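You operate a simulated robot arm through the tools that you are given. There is no shell and no other tool.

You run a simulated robot arm. Do the job below in one go: nothing can be reset, and whatever is moved stays where it is left.

TASK
Measure vials D2 and H5 and rack each by its reading.
Fine: green rack up to 150, red rack over 150; leave the meter on and the other vials in place.

The check looks at the end state, three seconds after you hand in, the way a careful person would. Anything else that was tipped, shoved, dropped, spilled or broken makes it a failure.

THE ROBOT
A 6-joint arm with a two-finger parallel gripper, fixed in place. Base frame: the origin is at the foot of the arm, x ahead of it, y to its left, z up; the work surface is at about z = 0.8. Units: m, degrees, N and s.
With the tool pointing down near the work surface it reaches from about 0.26 to 0.68 m from the base axis. Its first joint turns from -66.0 to 66.0 degrees. Payload 2.9 kg.
The tool frame sits at the grasp point between the pads (the TCP): z along the fingers, y along the line on which they close. The tips reach 0.03 m beyond it. Largest opening 0.11 m; finger width 0.02, thickness 0.01; the body of the gripper, 0.048 by 0.112 m, starts 0.055 m behind the TCP.
Orientation is that of the tool frame in the base frame, as a unit quaternion [x, y, z, w]. With the fingers straight down and closing along the base's y, the tool's x points along the base's -x, its y along +y and its z along -z.

THE INTERFACE
- The arm moves only by the tool servo_tool. Its argument "motion" is text: rows parted by semicolons, each of 7 numbers parted by spaces: the shift along the tool's x, y, z in units of 50 mm (1.0 is 50 mm), then the turn, a rotation vector about the tool's x, y, z in units of 6 degrees (1.0 is 6 degrees), then the gripper command, from -1 (fully open) to 1 (shut), values between in proportion. In form: dx dy dz wx wy wz grip; .... A call has 1 to 20 rows; each row shifts and turns the commanded pose from where the row before left it, along the tool's axes as they then stand. A call with a number of a shift or a turn outside -1 to 1 is refused whole. A row lasts 0.2 s, in which the tool goes at most 0.05 m and 8.6 degrees; a call with a longer step from one row to the next is refused whole, and so is a gripper value outside its range. Where a pose cannot be reached the arm comes as near as it can. A force on the tool above 40 N (or 10 N above the force at the start of the call, whichever is more), or a blocked arm, ends the call early, and 0.2 s more pass. The fingers move at their own pace (about 0.108 m/s each) and stop on an object; they squeeze with about 33 N. The grip force told is the motor's: it shows also when the fingers shut on nothing. Time passes only in rows, and 0.2 s behind the last, so rows that do not move let the fingers close. The reply holds the time, the measured pose of the TCP, the force on the tool along the base axes, the opening and the grip force, in the units named above and with some noise, with the torque about the TCP (base axes, N m) and any sound that the robot's microphone picked up.
- Cameras (640 x 400 px; columns grow to the right, rows downward): "scene" is fixed at [0.0893, 0.4442, 1.3964]; the picture's right is [-0.69, -0.73, 0.00], its down [-0.38, 0.36, -0.86] and it looks along [0.62, -0.59, -0.52] (base axes); focal length 296 px, centre (320, 200). "wrist" rides on the gripper at [0.072, 0.017, -0.103] in the tool frame; the picture's right is [-0.23, 0.97, 0.00], its down [-0.76, -0.18, -0.62] and it looks along [-0.61, -0.14, 0.78] (tool axes); focal length 222 px, centre (320, 200). There is no depth. A picture from a camera that has moved, and an enlarged one, comes with that camera's place and axes in the base frame and with its lens. The place of the scene camera against the robot may be out by one fixed shift of up to 0.012 m in any direction.
- grab_frame(camera): a new picture of that camera. No time passes.
- close_up(camera, box): a new picture of the part [left, top, right, bottom] of that camera's present view, enlarged. No time passes.
- close_job(): hands the job in; it is judged then, once.

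Nothing tells you positions but the pictures and the camera data. Unless the task says otherwise, let go and move clear before handing in.

The tools are called after "Call:" as name(argument=value, ...) on one line, values as JSON. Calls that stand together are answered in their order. servo_tool: Moves the arm, as the interface text tells. Its arguments: {"type":"object","properties":{"motion":{"type":"string"}},"required":["motion"]} The other tools are called the same way: grab_frame (camera) takes a picture; close_up (camera, box) takes an enlarged picture of a part of a camera's view; close_job () hands the job in.

At the start:

```text
t: 0.0
position: [0.4064, 0.0834, 1.1697]
orientation: [0.0, 1.0, 0.0, 0.0]
force: [-0.3, -0.5, -0.2]
wrist_torque: [0.01, 0.01, 0.0]
finger_gap: 0.1101
grip_force: 0.0
```

scene: 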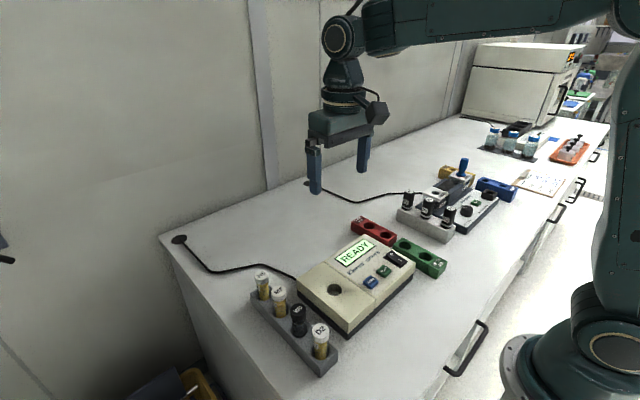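
wrist: 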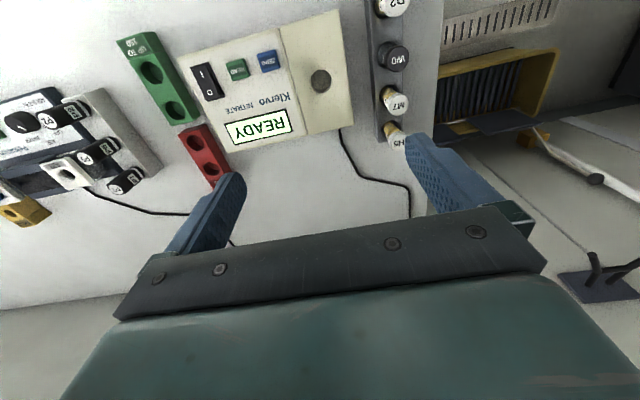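

I see a meter showing READY with a rack of four vials beside it, and red and green racks behind; a second instrument with its own rack stands further away. I'll enlarge the key regions before moving.

Call:
close_up(camera="scene", box=[240, 200, 460, 380])

Call:
close_up(camera="scene", box=[380, 140, 560, 250])

Call:
close_up(camera="wrist", box=[100, 0, 450, 200])

Call:
close_up(camera="wrist", box=[0, 70, 160, 230])

```text
2.22 times, centred on (350, 290) of scene
camera zoom: at [0.0893, 0.4442, 1.3964], right [-0.69, -0.73, 0.0], down [-0.38, 0.36, -0.86], along [0.62, -0.59, -0.52], focal length 657 px, centre (253, 0)
```

zoom: 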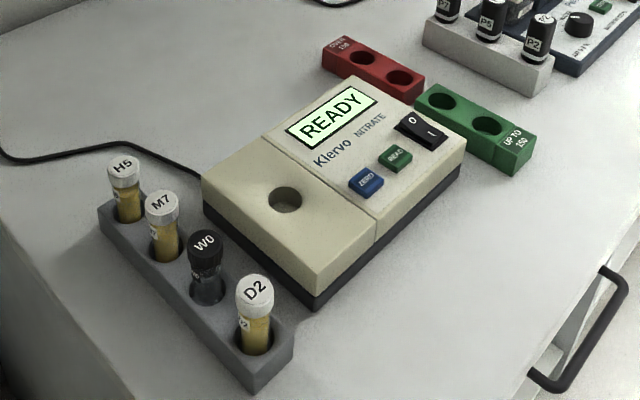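

```text
3.56 times, centred on (470, 195) of scene
camera zoom: at [0.0893, 0.4442, 1.3964], right [-0.69, -0.73, 0.0], down [-0.38, 0.36, -0.86], along [0.62, -0.59, -0.52], focal length 1051 px, centre (-213, 218)
```

zoom: 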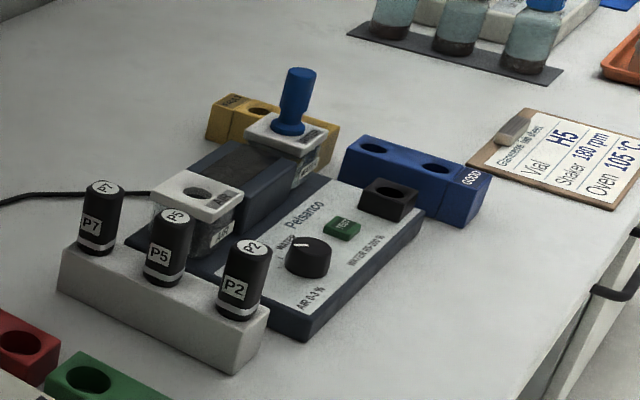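

```text
1.83 times, centred on (275, 100) of wrist
camera zoom: at [0.3339, 0.1011, 1.2713], right [0.23, 0.97, 0.0], down [0.76, -0.18, 0.62], along [0.61, -0.14, -0.78], focal length 406 px, centre (402, 383)
```

zoom: 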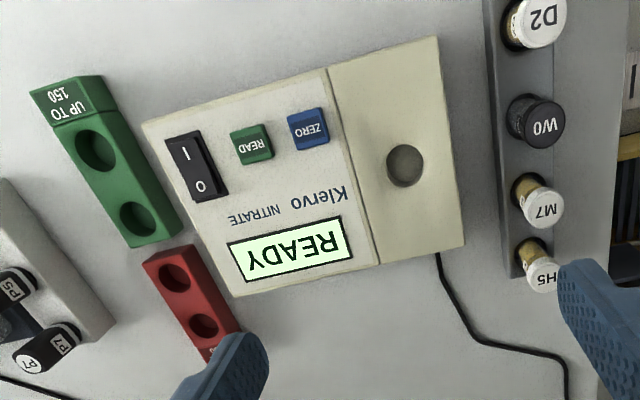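

```text
2.50 times, centred on (80, 150) of wrist
camera zoom: at [0.3339, 0.1011, 1.2713], right [0.23, 0.97, 0.0], down [0.76, -0.18, 0.62], along [0.61, -0.14, -0.78], focal length 555 px, centre (920, 325)
```

zoom: 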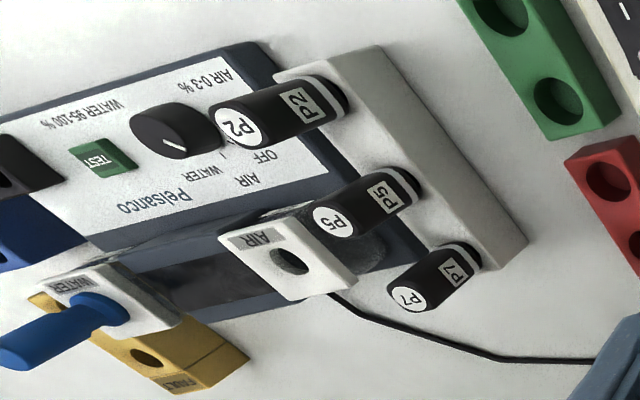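

The meter's cuvette hole looks to be near (0.41, 0.087, 0.86). The vial rack runs along x at y≈0.20, with D2 nearest (x≈0.33), H5 farthest (x≈0.53), and cap tops near z≈0.90. I'll move above D2, keeping well clear, for a closer look.

Call:
servo_tool(motion="0.38 0.58 0.6 0 0 0 -1; 0.38 0.58 0.6 0 0 0 -1; 0.38 0.58 0.6 0 0 0 -1; 0.38 0.58 0.6 0 0 0 -1; 0 0 0 0 0 0 -1")

Call:
grab_frame(camera="wrist")

Call:
grab_frame(camera="scene")

```text
t: 1.2
position: [0.3311, 0.1995, 1.0477]
orientation: [-0.001, 1.0, 0.0, 0.0]
force: [0.6, 0.3, -0.6]
wrist_torque: [0.01, 0.03, -0.02]
finger_gap: 0.1097
grip_force: 0.0
```

```text
taken
camera wrist: at [0.2573, 0.2176, 1.1503], right [0.23, 0.97, 0.0], down [0.76, -0.18, 0.62], along [0.61, -0.14, -0.78], focal length 222 px, centre (320, 200)
```

wrist: 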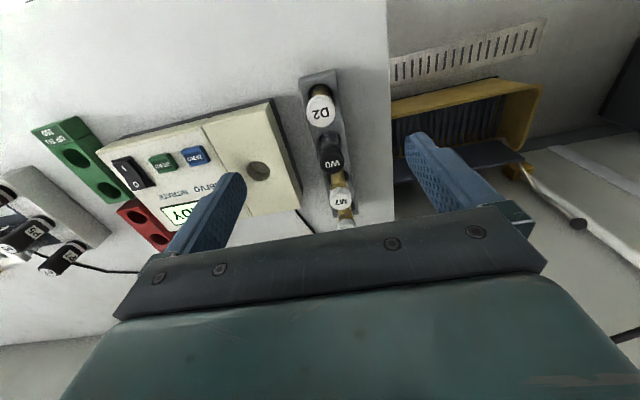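

```text
taken
```

scene: 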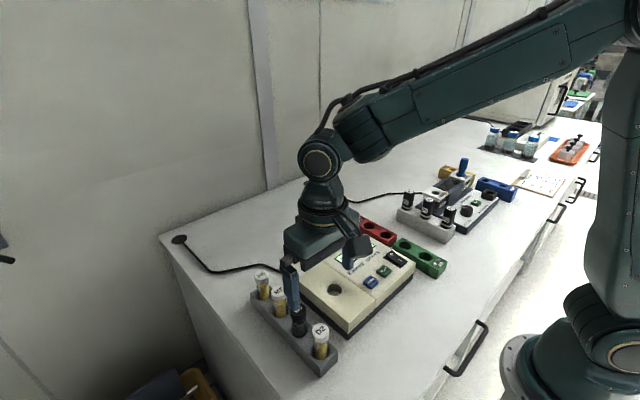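

D2's cap sits at about column 320 in the wrist view, so it is almost straight under the tool. I'll enlarge these views to measure more precisely.

Call:
close_up(camera="wrist", box=[270, 60, 400, 240])

Call:
close_up(camera="wrist", box=[100, 90, 320, 230])

Call:
close_up(camera="scene", box=[240, 250, 350, 380])

```text
2.22 times, centred on (335, 150) of wrist
camera zoom: at [0.2573, 0.2176, 1.1503], right [0.23, 0.97, 0.0], down [0.76, -0.18, 0.62], along [0.61, -0.14, -0.78], focal length 494 px, centre (287, 311)
```

zoom: 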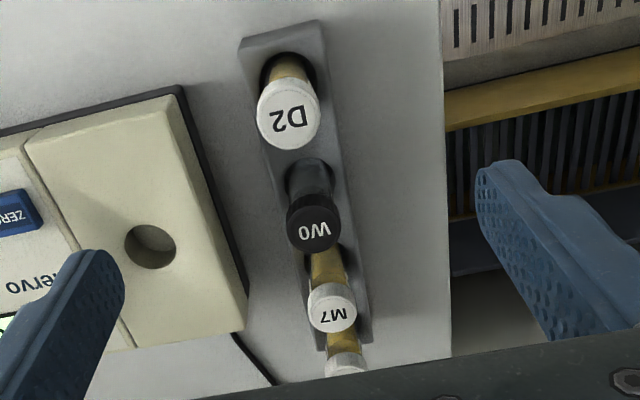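

```text
2.86 times, centred on (210, 160) of wrist
camera zoom: at [0.2573, 0.2176, 1.1503], right [0.23, 0.97, 0.0], down [0.76, -0.18, 0.62], along [0.61, -0.14, -0.78], focal length 635 px, centre (634, 314)
```

zoom: 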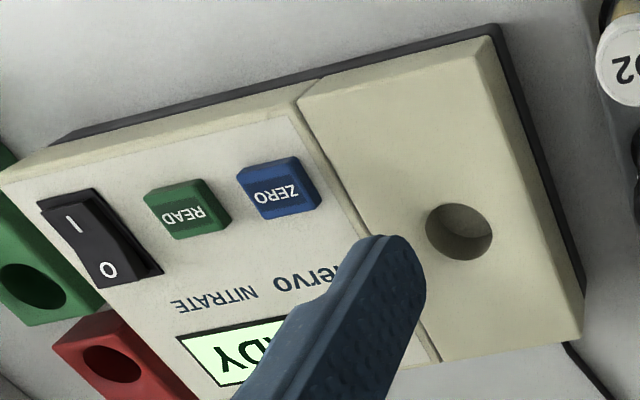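

```text
3.08 times, centred on (295, 315) of scene
camera zoom: at [0.0893, 0.4442, 1.3964], right [-0.69, -0.73, 0.0], down [-0.38, 0.36, -0.86], along [0.62, -0.59, -0.52], focal length 909 px, centre (397, -154)
```

zoom: 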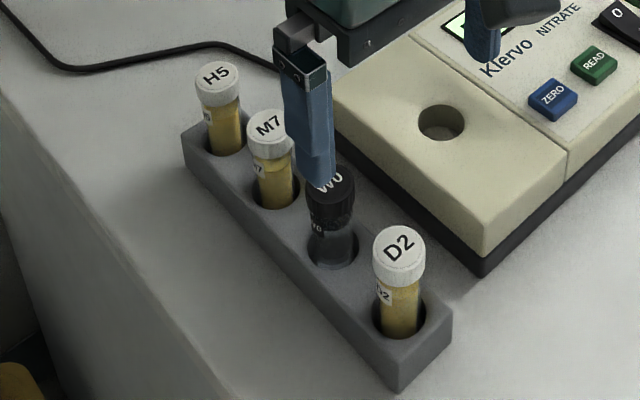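

D2's cap top works out near (0.334, 0.200, 0.896), the meter hole near (0.408, 0.086, 0.857), and the rack holes along y≈-0.20. I'll enlarge the cuvette hole, the D2 vial and the coloured racks to judge depths and heights.

Call:
close_up(camera="scene", box=[310, 265, 360, 315])

Call:
close_up(camera="scene", box=[290, 310, 350, 380])

Call:
close_up(camera="scene", box=[340, 205, 460, 290])

Call:
close_up(camera="wrist", box=[0, 100, 180, 280])

```text
8.00 times, centred on (335, 290) of scene
camera zoom: at [0.0893, 0.4442, 1.3964], right [-0.69, -0.73, 0.0], down [-0.38, 0.36, -0.86], along [0.62, -0.59, -0.52], focal length 2364 px, centre (200, -520)
```

zoom: 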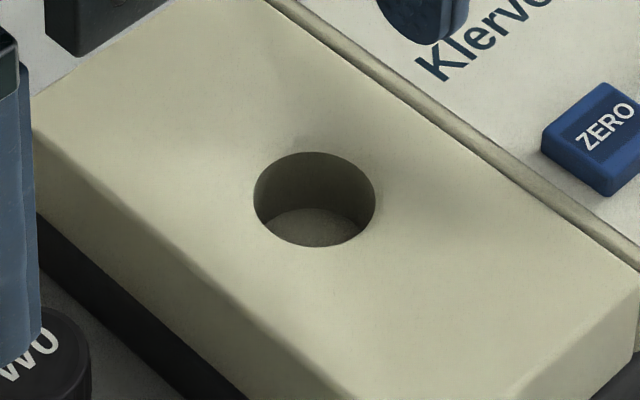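

```text
5.71 times, centred on (320, 345) of scene
camera zoom: at [0.0893, 0.4442, 1.3964], right [-0.69, -0.73, 0.0], down [-0.38, 0.36, -0.86], along [0.62, -0.59, -0.52], focal length 1689 px, centre (320, -629)
```

zoom: 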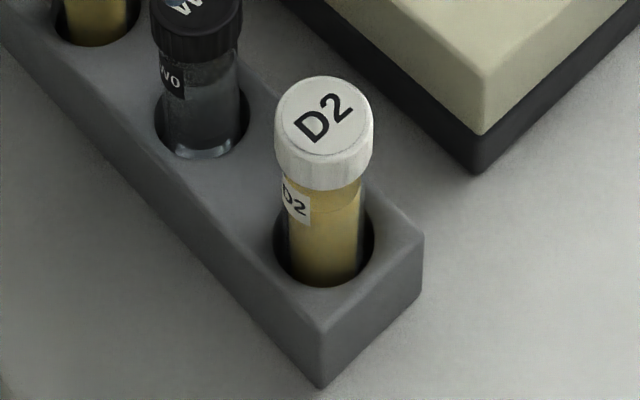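

```text
4.71 times, centred on (400, 248) of scene
camera zoom: at [0.0893, 0.4442, 1.3964], right [-0.69, -0.73, 0.0], down [-0.38, 0.36, -0.86], along [0.62, -0.59, -0.52], focal length 1391 px, centre (-56, -24)
```

zoom: 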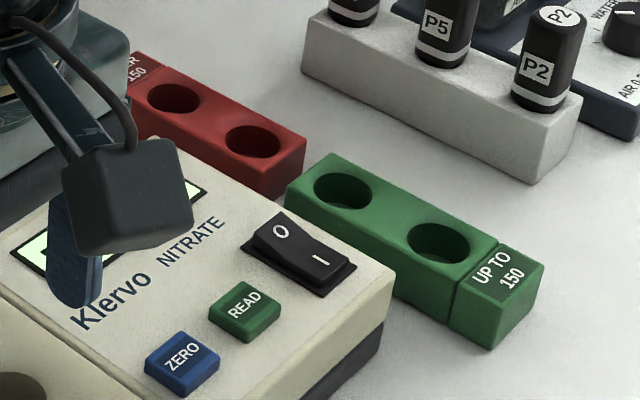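

```text
2.22 times, centred on (90, 190) of wrist
camera zoom: at [0.2573, 0.2176, 1.1503], right [0.23, 0.97, 0.0], down [0.76, -0.18, 0.62], along [0.61, -0.14, -0.78], focal length 494 px, centre (831, 222)
```

zoom: 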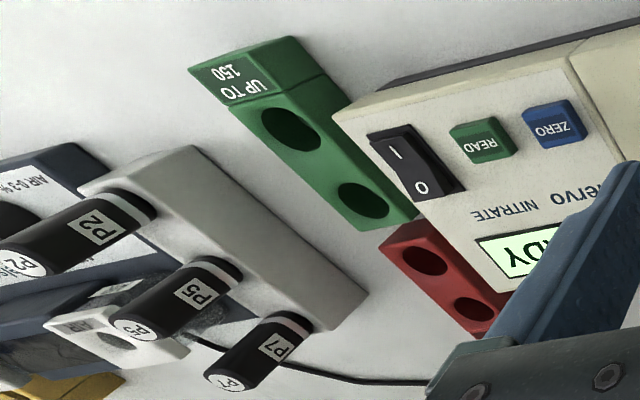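

Body diameter looks like about 27 mm against 36 mm holes. Rack top is near z≈0.824, meter top near 0.857 with a hole about 25 mm deep, and the coloured racks' tops are near 0.835. Next I'll part-close the fingers and come down above D2 to check alignment.

Call:
servo_tool(motion="-0.05 0.02 0.5 0 0 0 0; 0 0 0.5 0 0 0 0; 0 0 0.45 0 0 0 0; 0 0 0 0 0 0 0; 0 0 0 0 0 0 0")

Call:
grab_frame(camera="wrist")

Call:
close_up(camera="wrist", box=[240, 60, 400, 200])

Call:
close_up(camera="scene", box=[240, 220, 400, 380])

```text
t: 2.4
position: [0.3347, 0.2007, 0.9762]
orientation: [0.001, 1.0, 0.0, 0.0]
force: [0.3, -1.0, 0.6]
wrist_torque: [0.01, -0.03, -0.03]
finger_gap: 0.055
grip_force: 0.1
```

```text
taken
camera wrist: at [0.2607, 0.2181, 1.0788], right [0.23, 0.97, 0.0], down [0.76, -0.18, 0.62], along [0.61, -0.14, -0.78], focal length 222 px, centre (320, 200)
```

wrist: 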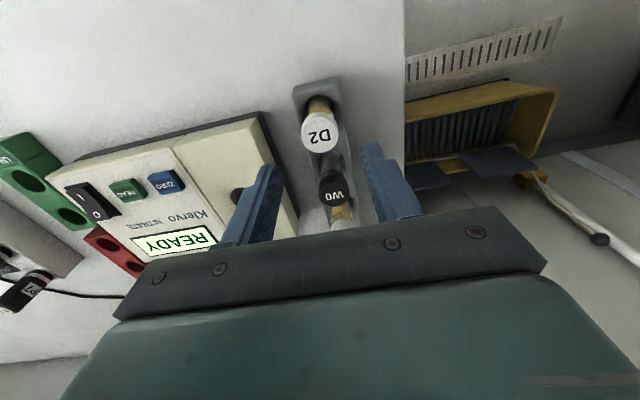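

```text
2.86 times, centred on (320, 130) of wrist
camera zoom: at [0.2607, 0.2181, 1.0788], right [0.23, 0.97, 0.0], down [0.76, -0.18, 0.62], along [0.61, -0.14, -0.78], focal length 635 px, centre (320, 400)
```

zoom: 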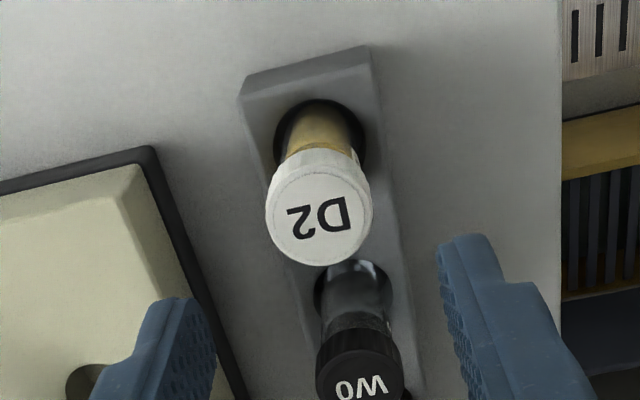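

```text
2.50 times, centred on (320, 300) of scene
camera zoom: at [0.0893, 0.4442, 1.3964], right [-0.69, -0.73, 0.0], down [-0.38, 0.36, -0.86], along [0.62, -0.59, -0.52], focal length 739 px, centre (320, -50)
```

zoom: 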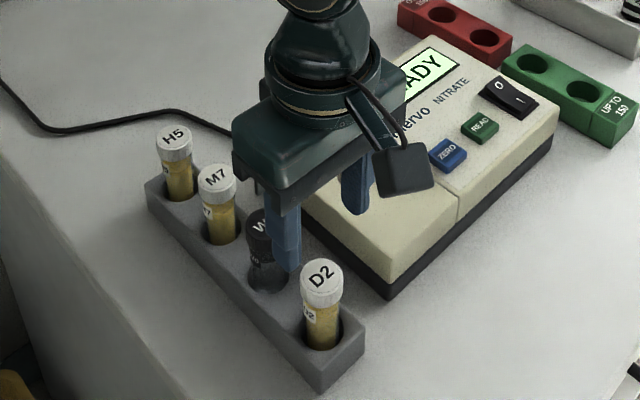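

The close view puts D2's cap at about (0.334, 0.201, 0.896), directly under the tool. I'll go down 100 mm so the pads straddle the cap, then close.

Call:
servo_tool(motion="-0.02 -0.01 0.5 0 0 0 0; 0 0 0.5 0 0 0 0; 0 0 0.5 0 0 0 0; 0 0 0.5 0 0 0 0; 0 0 0 0 0 0 0")

Call:
close_up(camera="wrist", box=[200, 80, 440, 240])

Call:
close_up(camera="scene", box=[260, 240, 380, 380])

```text
t: 3.6
position: [0.3352, 0.1992, 0.8767]
orientation: [0.0, 1.0, 0.0, 0.0]
force: [0.0, 0.9, 0.1]
wrist_torque: [0.0, 0.03, 0.01]
finger_gap: 0.0552
grip_force: 0.1
```

```text
2.50 times, centred on (320, 160) of wrist
camera zoom: at [0.2613, 0.217, 0.979], right [0.23, 0.97, 0.0], down [0.76, -0.18, 0.62], along [0.61, -0.14, -0.78], focal length 555 px, centre (320, 300)
```

zoom: 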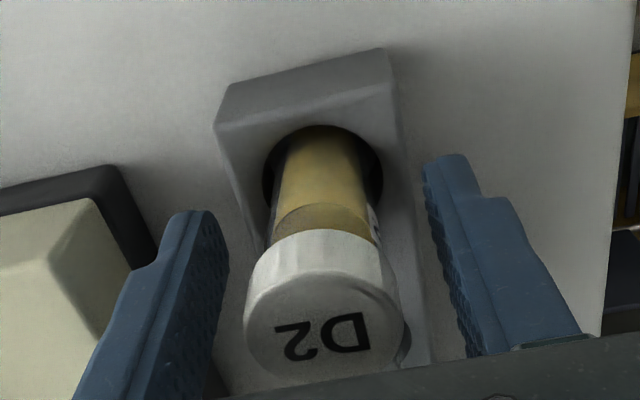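

```text
2.86 times, centred on (320, 310) of scene
camera zoom: at [0.0893, 0.4442, 1.3964], right [-0.69, -0.73, 0.0], down [-0.38, 0.36, -0.86], along [0.62, -0.59, -0.52], focal length 844 px, centre (320, -114)
```

zoom: 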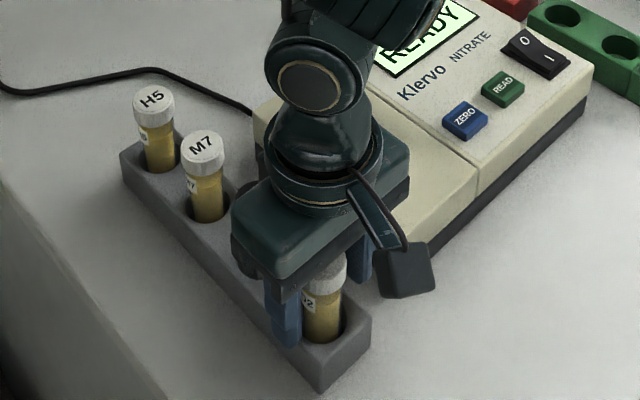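

The fingers straddle D2's cap evenly. I'll close on it and wait for the squeeze.

Call:
servo_tool(motion="0 0 0 0 0 0 0.3; 0 0 0 0 0 0 1; 0 0 0 0 0 0 1; 0 0 0 0 0 0 1")

Call:
close_up(camera="wrist", box=[200, 80, 440, 240])

```text
t: 4.6
position: [0.3346, 0.1996, 0.8774]
orientation: [0.0, 1.0, 0.0, 0.0]
force: [0.7, 0.2, 0.9]
wrist_torque: [0.0, -0.05, 0.0]
finger_gap: 0.0307
grip_force: 33.1
```

```text
2.50 times, centred on (320, 160) of wrist
camera zoom: at [0.2613, 0.2171, 0.9794], right [0.23, 0.97, 0.0], down [0.76, -0.18, 0.62], along [0.61, -0.14, -0.78], focal length 555 px, centre (320, 300)
```

zoom: 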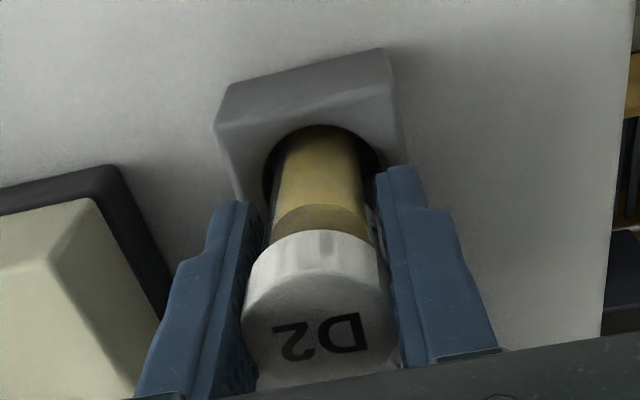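

D2 is held (gap 30.7 mm, 33 N). I'll lift it straight up and check the hold and the vial's length.

Call:
servo_tool(motion="0 0 -0.3 0 0 0 1; 0 0 -0.5 0 0 0 1; 0 0 -0.6 0 0 0 1; 0 0 -0.6 0 0 0 1; 0 0 0 0 0 0 1")

Call:
close_up(camera="wrist", box=[200, 80, 440, 240])

Call:
close_up(camera="scene", box=[240, 210, 400, 380])

```text
t: 5.8
position: [0.3357, 0.1996, 0.9764]
orientation: [0.0, 1.0, 0.0, 0.0]
force: [-0.7, 0.4, -0.7]
wrist_torque: [-0.03, 0.01, -0.02]
finger_gap: 0.0309
grip_force: 33.5
```

```text
2.50 times, centred on (320, 160) of wrist
camera zoom: at [0.2617, 0.2173, 1.078], right [0.23, 0.97, 0.0], down [0.76, -0.18, 0.62], along [0.61, -0.14, -0.78], focal length 555 px, centre (320, 300)
```

zoom: 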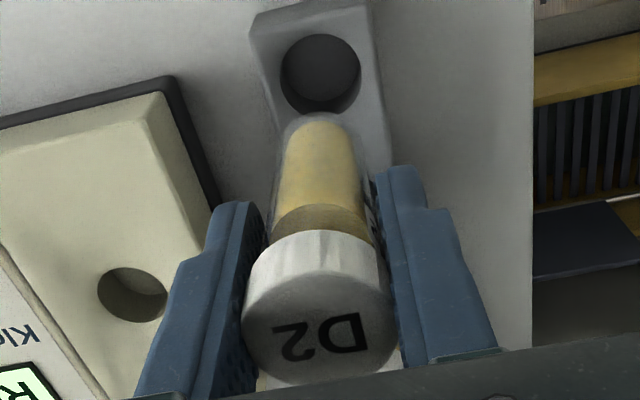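

```text
2.35 times, centred on (320, 295) of scene
camera zoom: at [0.0893, 0.4442, 1.3964], right [-0.69, -0.73, 0.0], down [-0.38, 0.36, -0.86], along [0.62, -0.59, -0.52], focal length 695 px, centre (320, -24)
```

zoom: 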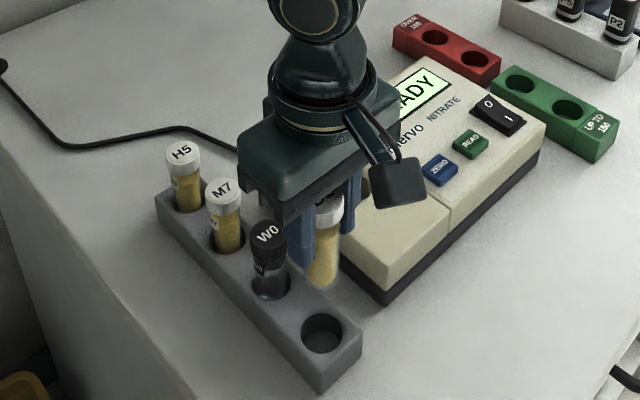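

D2 hangs straight in the gripper with its bottom about 65 mm below the TCP. The meter hole re-measures at about (0.408, 0.086), so I'll carry the vial above it and check alignment.

Call:
servo_tool(motion="0 0 -0.3 0 0 0 1; -0.372 -0.572 0 0 0 0 1; -0.372 -0.572 0 0 0 0 1; -0.372 -0.572 0 0 0 0 1; -0.372 -0.572 0 0 0 0 1; 0 0 0 0 0 0 1; 0 0 0 0 0 0 1")

Call:
grab_frame(camera="wrist")

Call:
close_up(camera="wrist", box=[200, 60, 440, 220])

Call:
close_up(camera="scene", box=[280, 200, 420, 340])

```text
t: 7.4
position: [0.4088, 0.0848, 0.9917]
orientation: [0.001, 1.0, 0.0, 0.0]
force: [0.3, -0.2, -0.8]
wrist_torque: [-0.01, -0.02, 0.02]
finger_gap: 0.0307
grip_force: 32.8
```

```text
taken
camera wrist: at [0.3358, 0.1024, 1.0933], right [0.23, 0.97, 0.0], down [0.76, -0.18, 0.62], along [0.61, -0.14, -0.78], focal length 222 px, centre (320, 200)
```

wrist: 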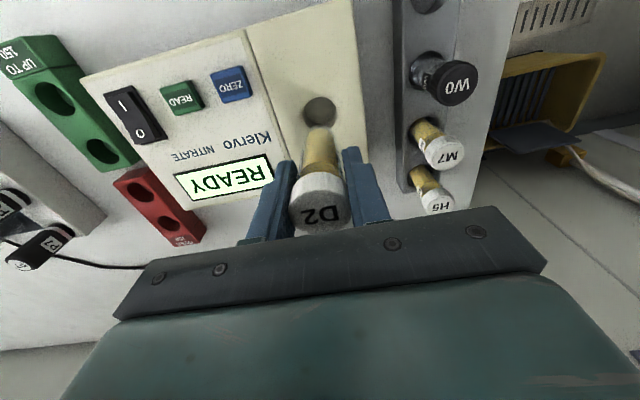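

```text
2.50 times, centred on (320, 140) of wrist
camera zoom: at [0.3358, 0.1024, 1.0933], right [0.23, 0.97, 0.0], down [0.76, -0.18, 0.62], along [0.61, -0.14, -0.78], focal length 555 px, centre (320, 350)
```

zoom: 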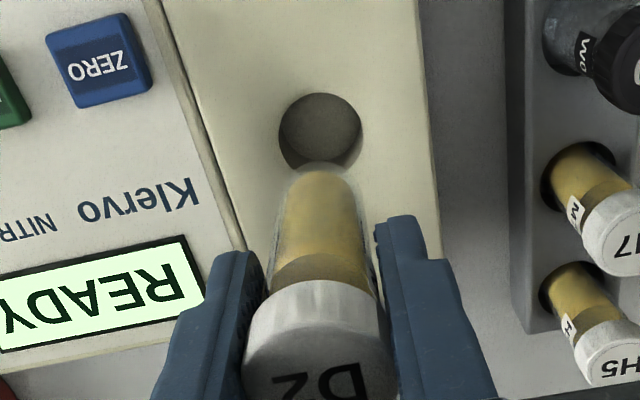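

```text
2.86 times, centred on (350, 270) of scene
camera zoom: at [0.0893, 0.4442, 1.3964], right [-0.69, -0.73, 0.0], down [-0.38, 0.36, -0.86], along [0.62, -0.59, -0.52], focal length 844 px, centre (234, 0)
```

zoom: 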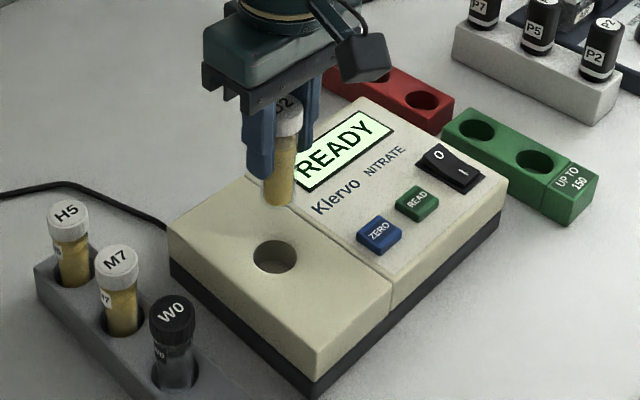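

The hole sits at column 320 in the wrist view, right under the vial, within a millimetre by my numbers. I'll enlarge the scene view to check from the side that the vial isn't tilted before lowering it.

Call:
close_up(camera="scene", box=[320, 225, 370, 305])

Call:
close_up(camera="wrist", box=[280, 80, 370, 150])

```text
5.00 times, centred on (345, 265) of scene
camera zoom: at [0.0893, 0.4442, 1.3964], right [-0.69, -0.73, 0.0], down [-0.38, 0.36, -0.86], along [0.62, -0.59, -0.52], focal length 1478 px, centre (195, -125)
```

zoom: 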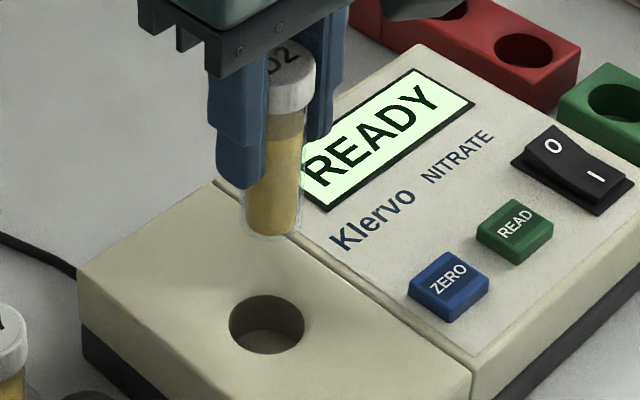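

```text
5.71 times, centred on (325, 115) of wrist
camera zoom: at [0.3358, 0.1024, 1.0933], right [0.23, 0.97, 0.0], down [0.76, -0.18, 0.62], along [0.61, -0.14, -0.78], focal length 1269 px, centre (291, 686)
```

zoom: 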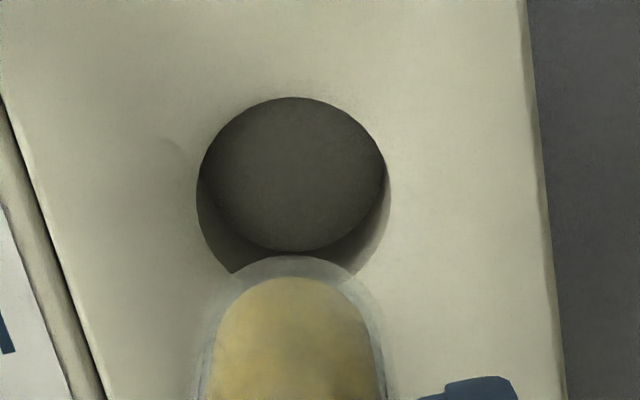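

From both views the vial is upright and centred over the hole to within about 1 mm. I'll lower it most of the way in, then step gently to the bottom.

Call:
servo_tool(motion="0 0 0.5 0 0 0 1; 0 0 0.4 0 0 0 1; 0 0 0.4 0 0 0 1; 0 0 0.3 0 0 0 1; 0 0 0.1 0 0 0 1; 0 0 0 0 0 0 1")

Call:
close_up(camera="scene", box=[300, 240, 370, 310])

Call:
close_up(camera="wrist", box=[200, 60, 440, 220])

```text
t: 8.8
position: [0.4095, 0.0853, 0.9051]
orientation: [0.0, 1.0, -0.001, 0.0]
force: [-0.2, 0.5, -0.6]
wrist_torque: [-0.02, -0.02, 0.01]
finger_gap: 0.0309
grip_force: 32.9
```

```text
5.71 times, centred on (335, 275) of scene
camera zoom: at [0.0893, 0.4442, 1.3964], right [-0.69, -0.73, 0.0], down [-0.38, 0.36, -0.86], along [0.62, -0.59, -0.52], focal length 1689 px, centre (234, -229)
```

zoom: 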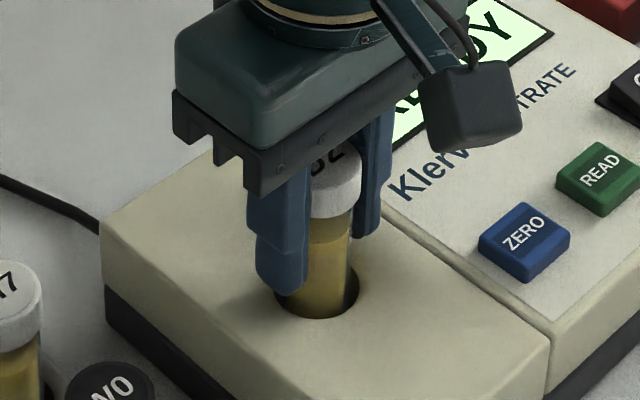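

```text
2.50 times, centred on (320, 140) of wrist
camera zoom: at [0.3358, 0.1031, 1.0084], right [0.23, 0.97, 0.0], down [0.76, -0.18, 0.62], along [0.61, -0.14, -0.78], focal length 555 px, centre (320, 350)
```

zoom: 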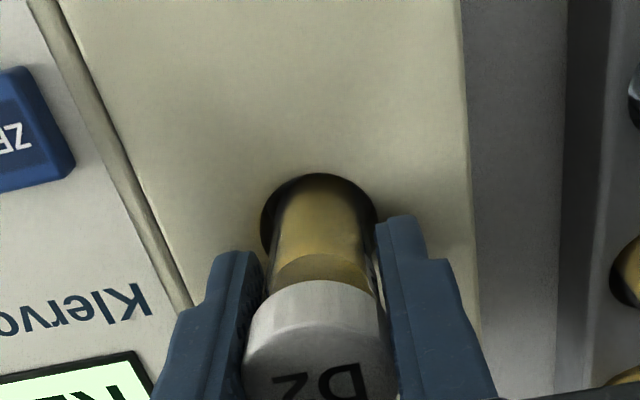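

The vial is inside the hole with no contact force. I'll lower it in small steps, watching the force.

Call:
servo_tool(motion="0 0 0.03 0 0 0 1; 0 0 0.03 0 0 0 1; 0 0 0.03 0 0 0 1; 0 0 0 0 0 0 1")

Call:
servo_tool(motion="0 0 0.03 0 0 0 1; 0 0 0.02 0 0 0 1; 0 0 0 0 0 0 1")

```text
t: 9.8
position: [0.4085, 0.0859, 0.9034]
orientation: [0.0, 1.0, 0.0, 0.001]
force: [-3.1, -1.1, 15.8]
wrist_torque: [0.0, 0.25, 0.03]
finger_gap: 0.0305
grip_force: 32.7
```

```text
t: 10.6
position: [0.4094, 0.0859, 0.8996]
orientation: [0.0, 1.0, 0.001, 0.003]
force: [2.5, -1.3, 27.7]
wrist_torque: [-0.13, -0.24, -0.02]
finger_gap: 0.0307
grip_force: 32.9
```

The vial is on the bottom (contact force up to 28 N). I'll ease the pressure off by about 2 mm, then open a little and check.

Call:
servo_tool(motion="0 0 -0.04 0 0 0 1; 0 0 0 0 0 0 1")

Call:
close_up(camera="scene", box=[300, 240, 370, 310])

Call:
close_up(camera="wrist", box=[200, 60, 440, 220])

```text
t: 11.2
position: [0.4081, 0.0857, 0.9008]
orientation: [0.0, 1.0, 0.0, -0.002]
force: [3.0, 0.8, 6.7]
wrist_torque: [0.03, -0.23, -0.04]
finger_gap: 0.0307
grip_force: 32.8
```

```text
5.71 times, centred on (335, 275) of scene
camera zoom: at [0.0893, 0.4442, 1.3964], right [-0.69, -0.73, 0.0], down [-0.38, 0.36, -0.86], along [0.62, -0.59, -0.52], focal length 1689 px, centre (234, -229)
```

zoom: 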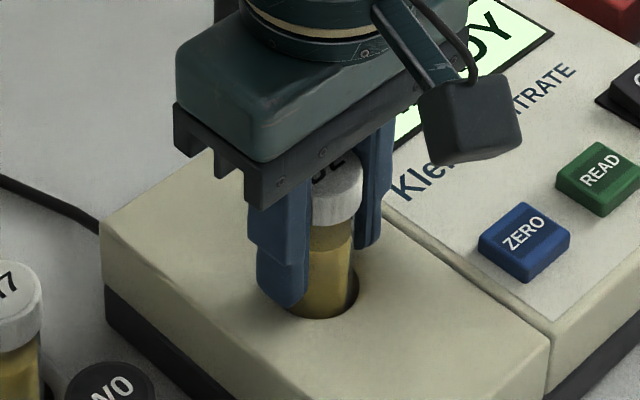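

```text
2.50 times, centred on (320, 140) of wrist
camera zoom: at [0.3352, 0.1034, 1.0032], right [0.23, 0.97, 0.0], down [0.76, -0.18, 0.62], along [0.6, -0.14, -0.78], focal length 555 px, centre (320, 350)
```

zoom: 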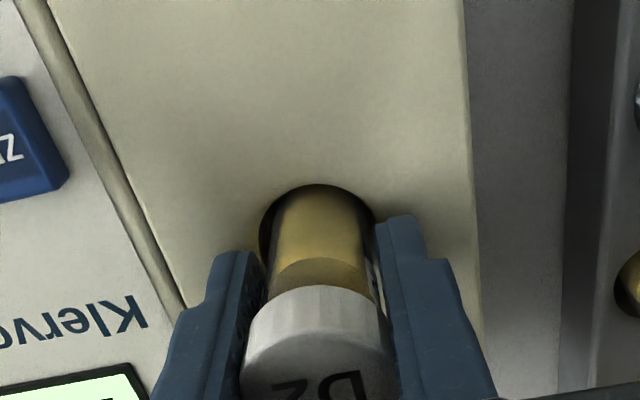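

Force has dropped and the vial stands in the cuvette well. I'll release it slowly, then raise the tool straight up.

Call:
servo_tool(motion="0 0 0 0 0 0 0.4; 0 0 0 0 0 0 0.3; 0 0 0 0 0 0 0.1; 0 0 0 0 0 0 0; 0 0 0 0 0 0 0")

Call:
close_up(camera="wrist", box=[200, 60, 440, 220])

Call:
close_up(camera="scene", box=[300, 240, 370, 310])

```text
t: 12.4
position: [0.4098, 0.0864, 0.9014]
orientation: [0.0, 1.0, -0.001, 0.0]
force: [-0.4, -0.2, 0.2]
wrist_torque: [0.02, -0.03, -0.01]
finger_gap: 0.0552
grip_force: 0.2
```

```text
2.50 times, centred on (320, 140) of wrist
camera zoom: at [0.3357, 0.1034, 1.0038], right [0.23, 0.97, 0.0], down [0.76, -0.18, 0.62], along [0.61, -0.14, -0.78], focal length 555 px, centre (320, 350)
```

zoom: 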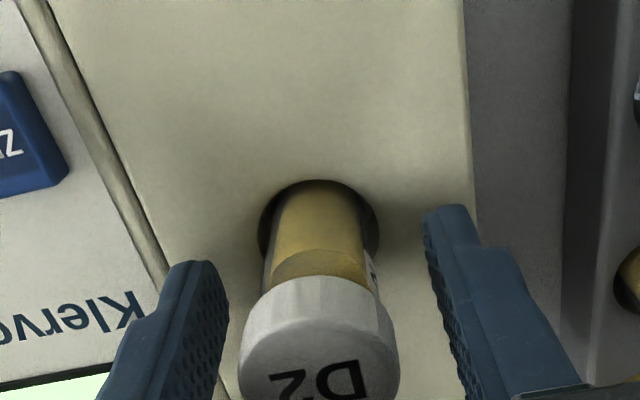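

```text
5.71 times, centred on (335, 275) of scene
camera zoom: at [0.0893, 0.4442, 1.3964], right [-0.69, -0.73, 0.0], down [-0.38, 0.36, -0.86], along [0.62, -0.59, -0.52], focal length 1689 px, centre (234, -229)
```

zoom: 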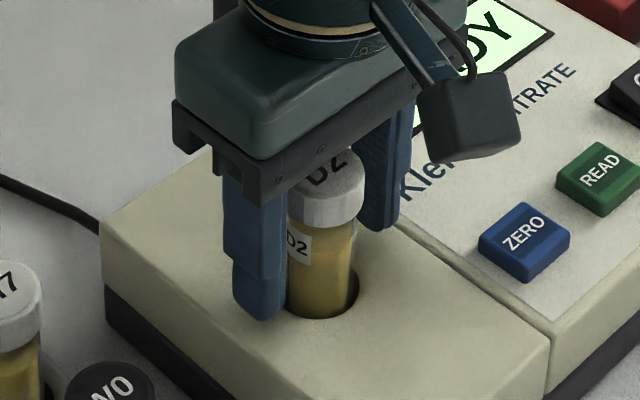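

D2 stands free in the well. I'll raise the tool and move above the READ button, which I place at about (0.361, -0.040, 0.866), closing the fingers on the way.

Call:
servo_tool(motion="0 0 -0.5 0 0 0 0; 0 0 -0.8 0 0 0 0; 0 0 -0.7 0 0 0 0; 0.2375 -0.6275 0 0 0 0 0; 0.2375 -0.6275 0 0 0 0 0.5; 0.2375 -0.6275 0 0 0 0 1; 0.2375 -0.6275 0 0 0 0 1; 0 0 0 0 0 0 1; 0 0 0 0 0 0 1")

Call:
grab_frame(camera="wrist")

Call:
close_up(camera="wrist", box=[220, 60, 420, 200])

Call:
close_up(camera="scene", box=[290, 200, 450, 340])

```text
t: 14.4
position: [0.3617, -0.0385, 1.0008]
orientation: [0.001, 1.0, -0.002, -0.001]
force: [0.9, -0.1, -0.4]
wrist_torque: [0.0, -0.01, -0.01]
finger_gap: 0.0
grip_force: 33.1
```

```text
taken
camera wrist: at [0.2882, -0.0219, 1.1032], right [0.23, 0.97, 0.0], down [0.76, -0.18, 0.62], along [0.61, -0.14, -0.78], focal length 222 px, centre (320, 200)
```

wrist: 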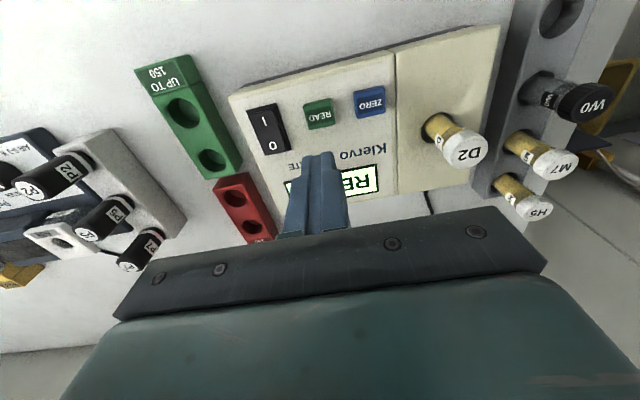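

```text
2.86 times, centred on (320, 130) of wrist
camera zoom: at [0.2882, -0.0219, 1.1032], right [0.23, 0.97, 0.0], down [0.76, -0.18, 0.62], along [0.61, -0.14, -0.78], focal length 635 px, centre (320, 400)
```

zoom: 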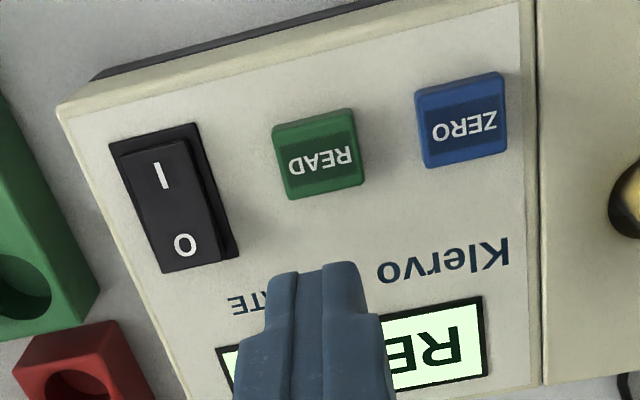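

```text
2.86 times, centred on (370, 270) of scene
camera zoom: at [0.0893, 0.4442, 1.3964], right [-0.69, -0.73, 0.0], down [-0.38, 0.36, -0.86], along [0.62, -0.59, -0.52], focal length 844 px, centre (177, 0)
```

zoom: 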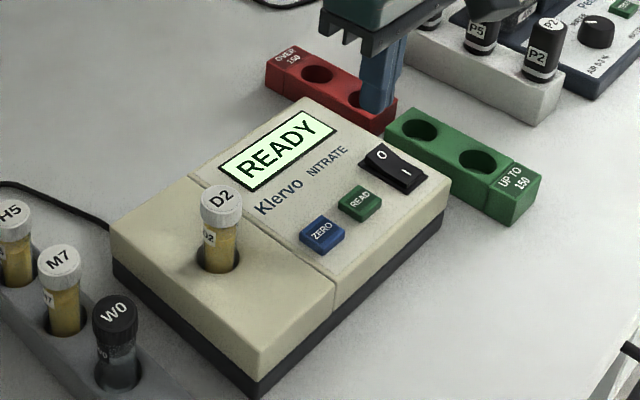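

READ is directly under the closed fingertips. I'll lower to just above it, then press in small steps.

Call:
servo_tool(motion="0 0 0.6 0 0 0 1; 0 0 0.6 0 0 0 1; 0 0 0.5 0 0 0 1; 0 0 0.2 0 0 0 1; 0 0 0 0 0 0 1")

Call:
close_up(camera="wrist", box=[220, 80, 420, 220])

Call:
close_up(camera="scene", box=[330, 210, 430, 310])

```text
t: 15.6
position: [0.3617, -0.0395, 0.9077]
orientation: [-0.001, 1.0, 0.0, 0.0]
force: [0.5, -0.8, 0.4]
wrist_torque: [0.0, 0.0, 0.01]
finger_gap: 0.0
grip_force: 32.7
```

```text
2.86 times, centred on (320, 150) of wrist
camera zoom: at [0.2884, -0.022, 1.009], right [0.23, 0.97, 0.0], down [0.76, -0.18, 0.62], along [0.61, -0.14, -0.78], focal length 635 px, centre (320, 343)
```

zoom: 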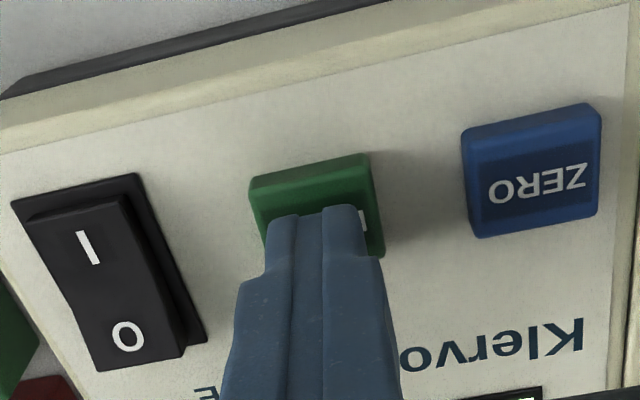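

```text
4.00 times, centred on (380, 260) of scene
camera zoom: at [0.0893, 0.4442, 1.3964], right [-0.69, -0.73, 0.0], down [-0.38, 0.36, -0.86], along [0.62, -0.59, -0.52], focal length 1182 px, centre (80, -40)
```

zoom: 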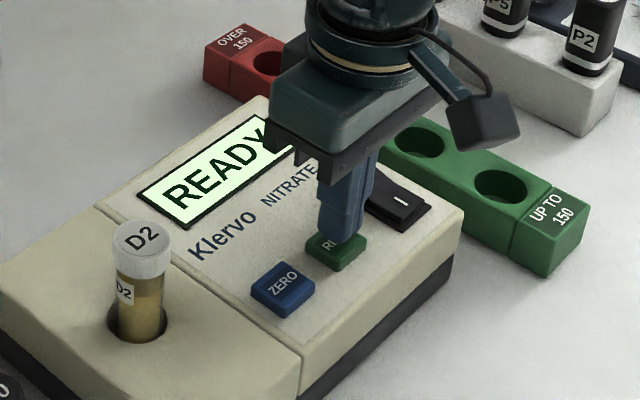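

The fingertips are right over READ, about 1 cm above it. I'll press on in small steps.

Call:
servo_tool(motion="0 0 0.05 0 0 0 1; 0 0 0.05 0 0 0 1; 0 0 0.03 0 0 0 1; 0 0 0 0 0 0 1")

```text
t: 16.6
position: [0.3619, -0.0403, 0.9005]
orientation: [0.0, 1.0, 0.0, 0.001]
force: [-0.5, -0.3, 1.5]
wrist_torque: [-0.03, -0.02, -0.01]
finger_gap: 0.0
grip_force: 33.0
```

No contact yet at TCP z≈0.9005. I'll continue in 1 mm steps.

Call:
servo_tool(motion="0 0 0.02 0 0 0 1; 0 0 0.02 0 0 0 1; 0 0 0 0 0 0 1")

Call:
close_up(camera="scene", box=[330, 210, 430, 310])

```text
t: 17.4
position: [0.3616, -0.0399, 0.898]
orientation: [0.0, 1.0, 0.0, 0.001]
force: [0.2, 1.1, 1.9]
wrist_torque: [0.01, -0.01, 0.02]
finger_gap: 0.0001
grip_force: 33.0
heard: click
```

```text
4.00 times, centred on (380, 260) of scene
camera zoom: at [0.0893, 0.4442, 1.3964], right [-0.69, -0.73, 0.0], down [-0.38, 0.36, -0.86], along [0.62, -0.59, -0.52], focal length 1182 px, centre (80, -40)
```

zoom: 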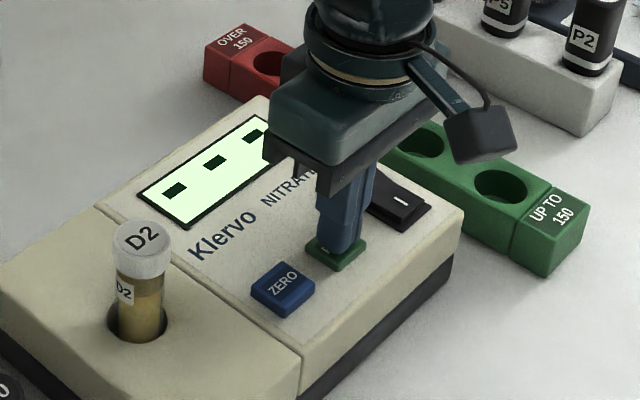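

I heard a click, and the display shows "- - -" as if measuring. I'll lift off the button and wait for the reading.

Call:
servo_tool(motion="0 0 -0.2 0 0 0 1; 0 0 -0.5 0 0 0 1; 0 0 -0.6 0 0 0 1; 0 0 -0.7 0 0 0 1; 0 0 0 0 0 0 1; 0 0 0 0 0 0 1; 0 0 0 0 0 0 1; 0 0 0 0 0 0 1; 0 0 0 0 0 0 1; 0 0 0 0 0 0 1")

Call:
close_up(camera="scene", box=[310, 210, 430, 330])

Call:
grab_frame(camera="wrist")

```text
t: 19.6
position: [0.3625, -0.0411, 0.9988]
orientation: [0.0, 1.0, 0.0, 0.0]
force: [0.5, 0.4, -0.9]
wrist_torque: [-0.01, -0.02, -0.02]
finger_gap: 0.0001
grip_force: 33.6
```

```text
3.33 times, centred on (370, 270) of scene
camera zoom: at [0.0893, 0.4442, 1.3964], right [-0.69, -0.73, 0.0], down [-0.38, 0.36, -0.86], along [0.62, -0.59, -0.52], focal length 985 px, centre (153, -33)
```

zoom: 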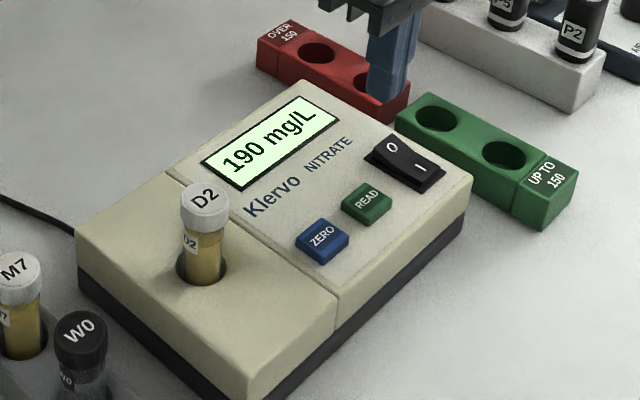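

```text
taken
camera wrist: at [0.2884, -0.0227, 1.1007], right [0.23, 0.97, 0.0], down [0.76, -0.18, 0.62], along [0.61, -0.14, -0.78], focal length 222 px, centre (320, 200)
```

wrist: 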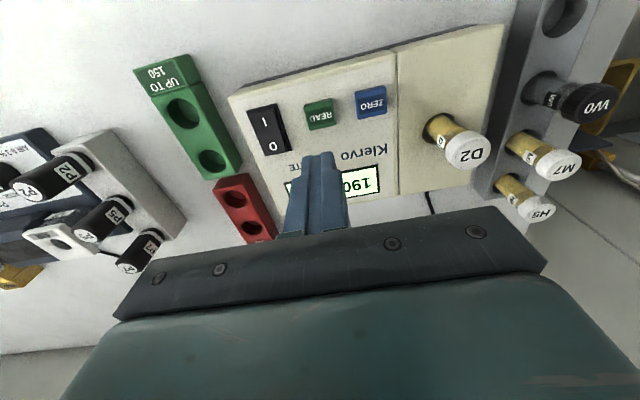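

The display reads D2 = 190 mg/L, which is over 150 if the meter's zero is good; I'll check that later with the blank W0. Now I'll go back above D2 with the fingers part open and check alignment.

Call:
servo_tool(motion="-0.2375 0.6275 0 0 0 0 0.5; -0.2375 0.6275 0 0 0 0 0; -0.2375 0.6275 0 0 0 0 0; -0.2375 0.6275 0 0 0 0 0; 0 0 0 0 0 0 0; 0 0 0 0 0 0 0")

Call:
close_up(camera="wrist", box=[220, 60, 420, 200])

Call:
close_up(camera="scene", box=[290, 200, 430, 340])

```text
t: 21.0
position: [0.4088, 0.0862, 0.9962]
orientation: [0.0, 1.0, 0.001, 0.0]
force: [-0.8, -0.2, -0.2]
wrist_torque: [-0.03, 0.02, 0.0]
finger_gap: 0.055
grip_force: 0.1
```

```text
2.86 times, centred on (320, 130) of wrist
camera zoom: at [0.3358, 0.1029, 1.0997], right [0.23, 0.97, 0.0], down [0.76, -0.18, 0.62], along [0.61, -0.14, -0.78], focal length 635 px, centre (320, 400)
```

zoom: 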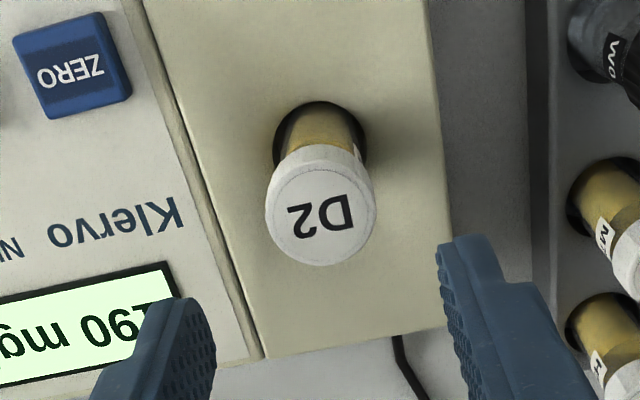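

```text
2.86 times, centred on (360, 270) of scene
camera zoom: at [0.0893, 0.4442, 1.3964], right [-0.69, -0.73, 0.0], down [-0.38, 0.36, -0.86], along [0.62, -0.59, -0.52], focal length 844 px, centre (206, 0)
```

zoom: 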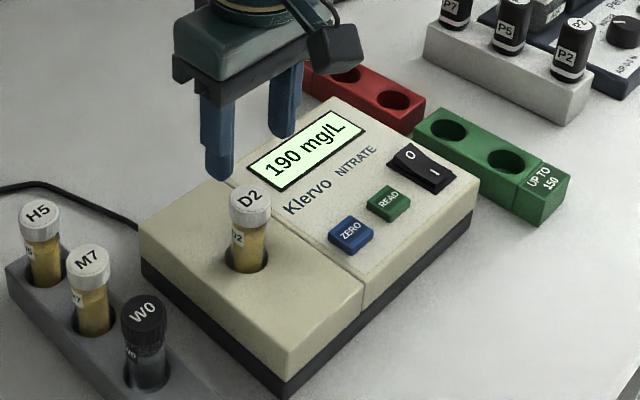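

D2 is again centred below the tool. I'll descend 96 mm, close, and lift it out straight.

Call:
servo_tool(motion="0 0 0.5 0 0 0 0; 0 0 0.5 0 0 0 0; 0 0 0.5 0 0 0 0; 0 0 0.4 0 0 0 0; 0 0 0 0 0 0 0; 0 0 0 0 0 0 0.3; 0 0 0 0 0 0 1; 0 0 0 0 0 0 1; 0 0 0 0 0 0 1")

Call:
close_up(camera="wrist", box=[200, 60, 440, 220])

```text
t: 23.0
position: [0.408, 0.0856, 0.9027]
orientation: [0.0, 1.0, 0.0, 0.0]
force: [0.3, 0.9, 0.3]
wrist_torque: [-0.01, 0.01, -0.02]
finger_gap: 0.0308
grip_force: 33.0
```

```text
2.50 times, centred on (320, 140) of wrist
camera zoom: at [0.336, 0.1029, 1.0049], right [0.23, 0.97, 0.0], down [0.76, -0.18, 0.62], along [0.61, -0.14, -0.78], focal length 555 px, centre (320, 350)
```

zoom: 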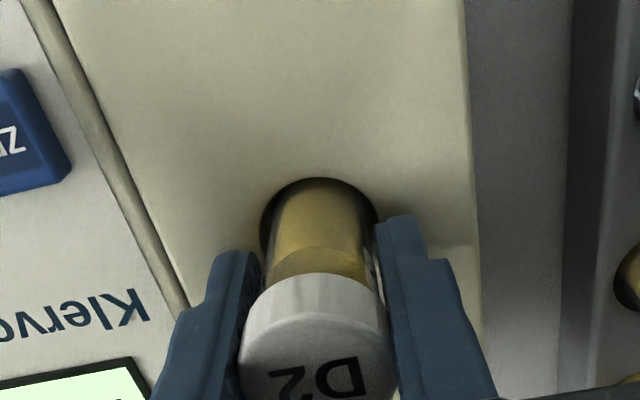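

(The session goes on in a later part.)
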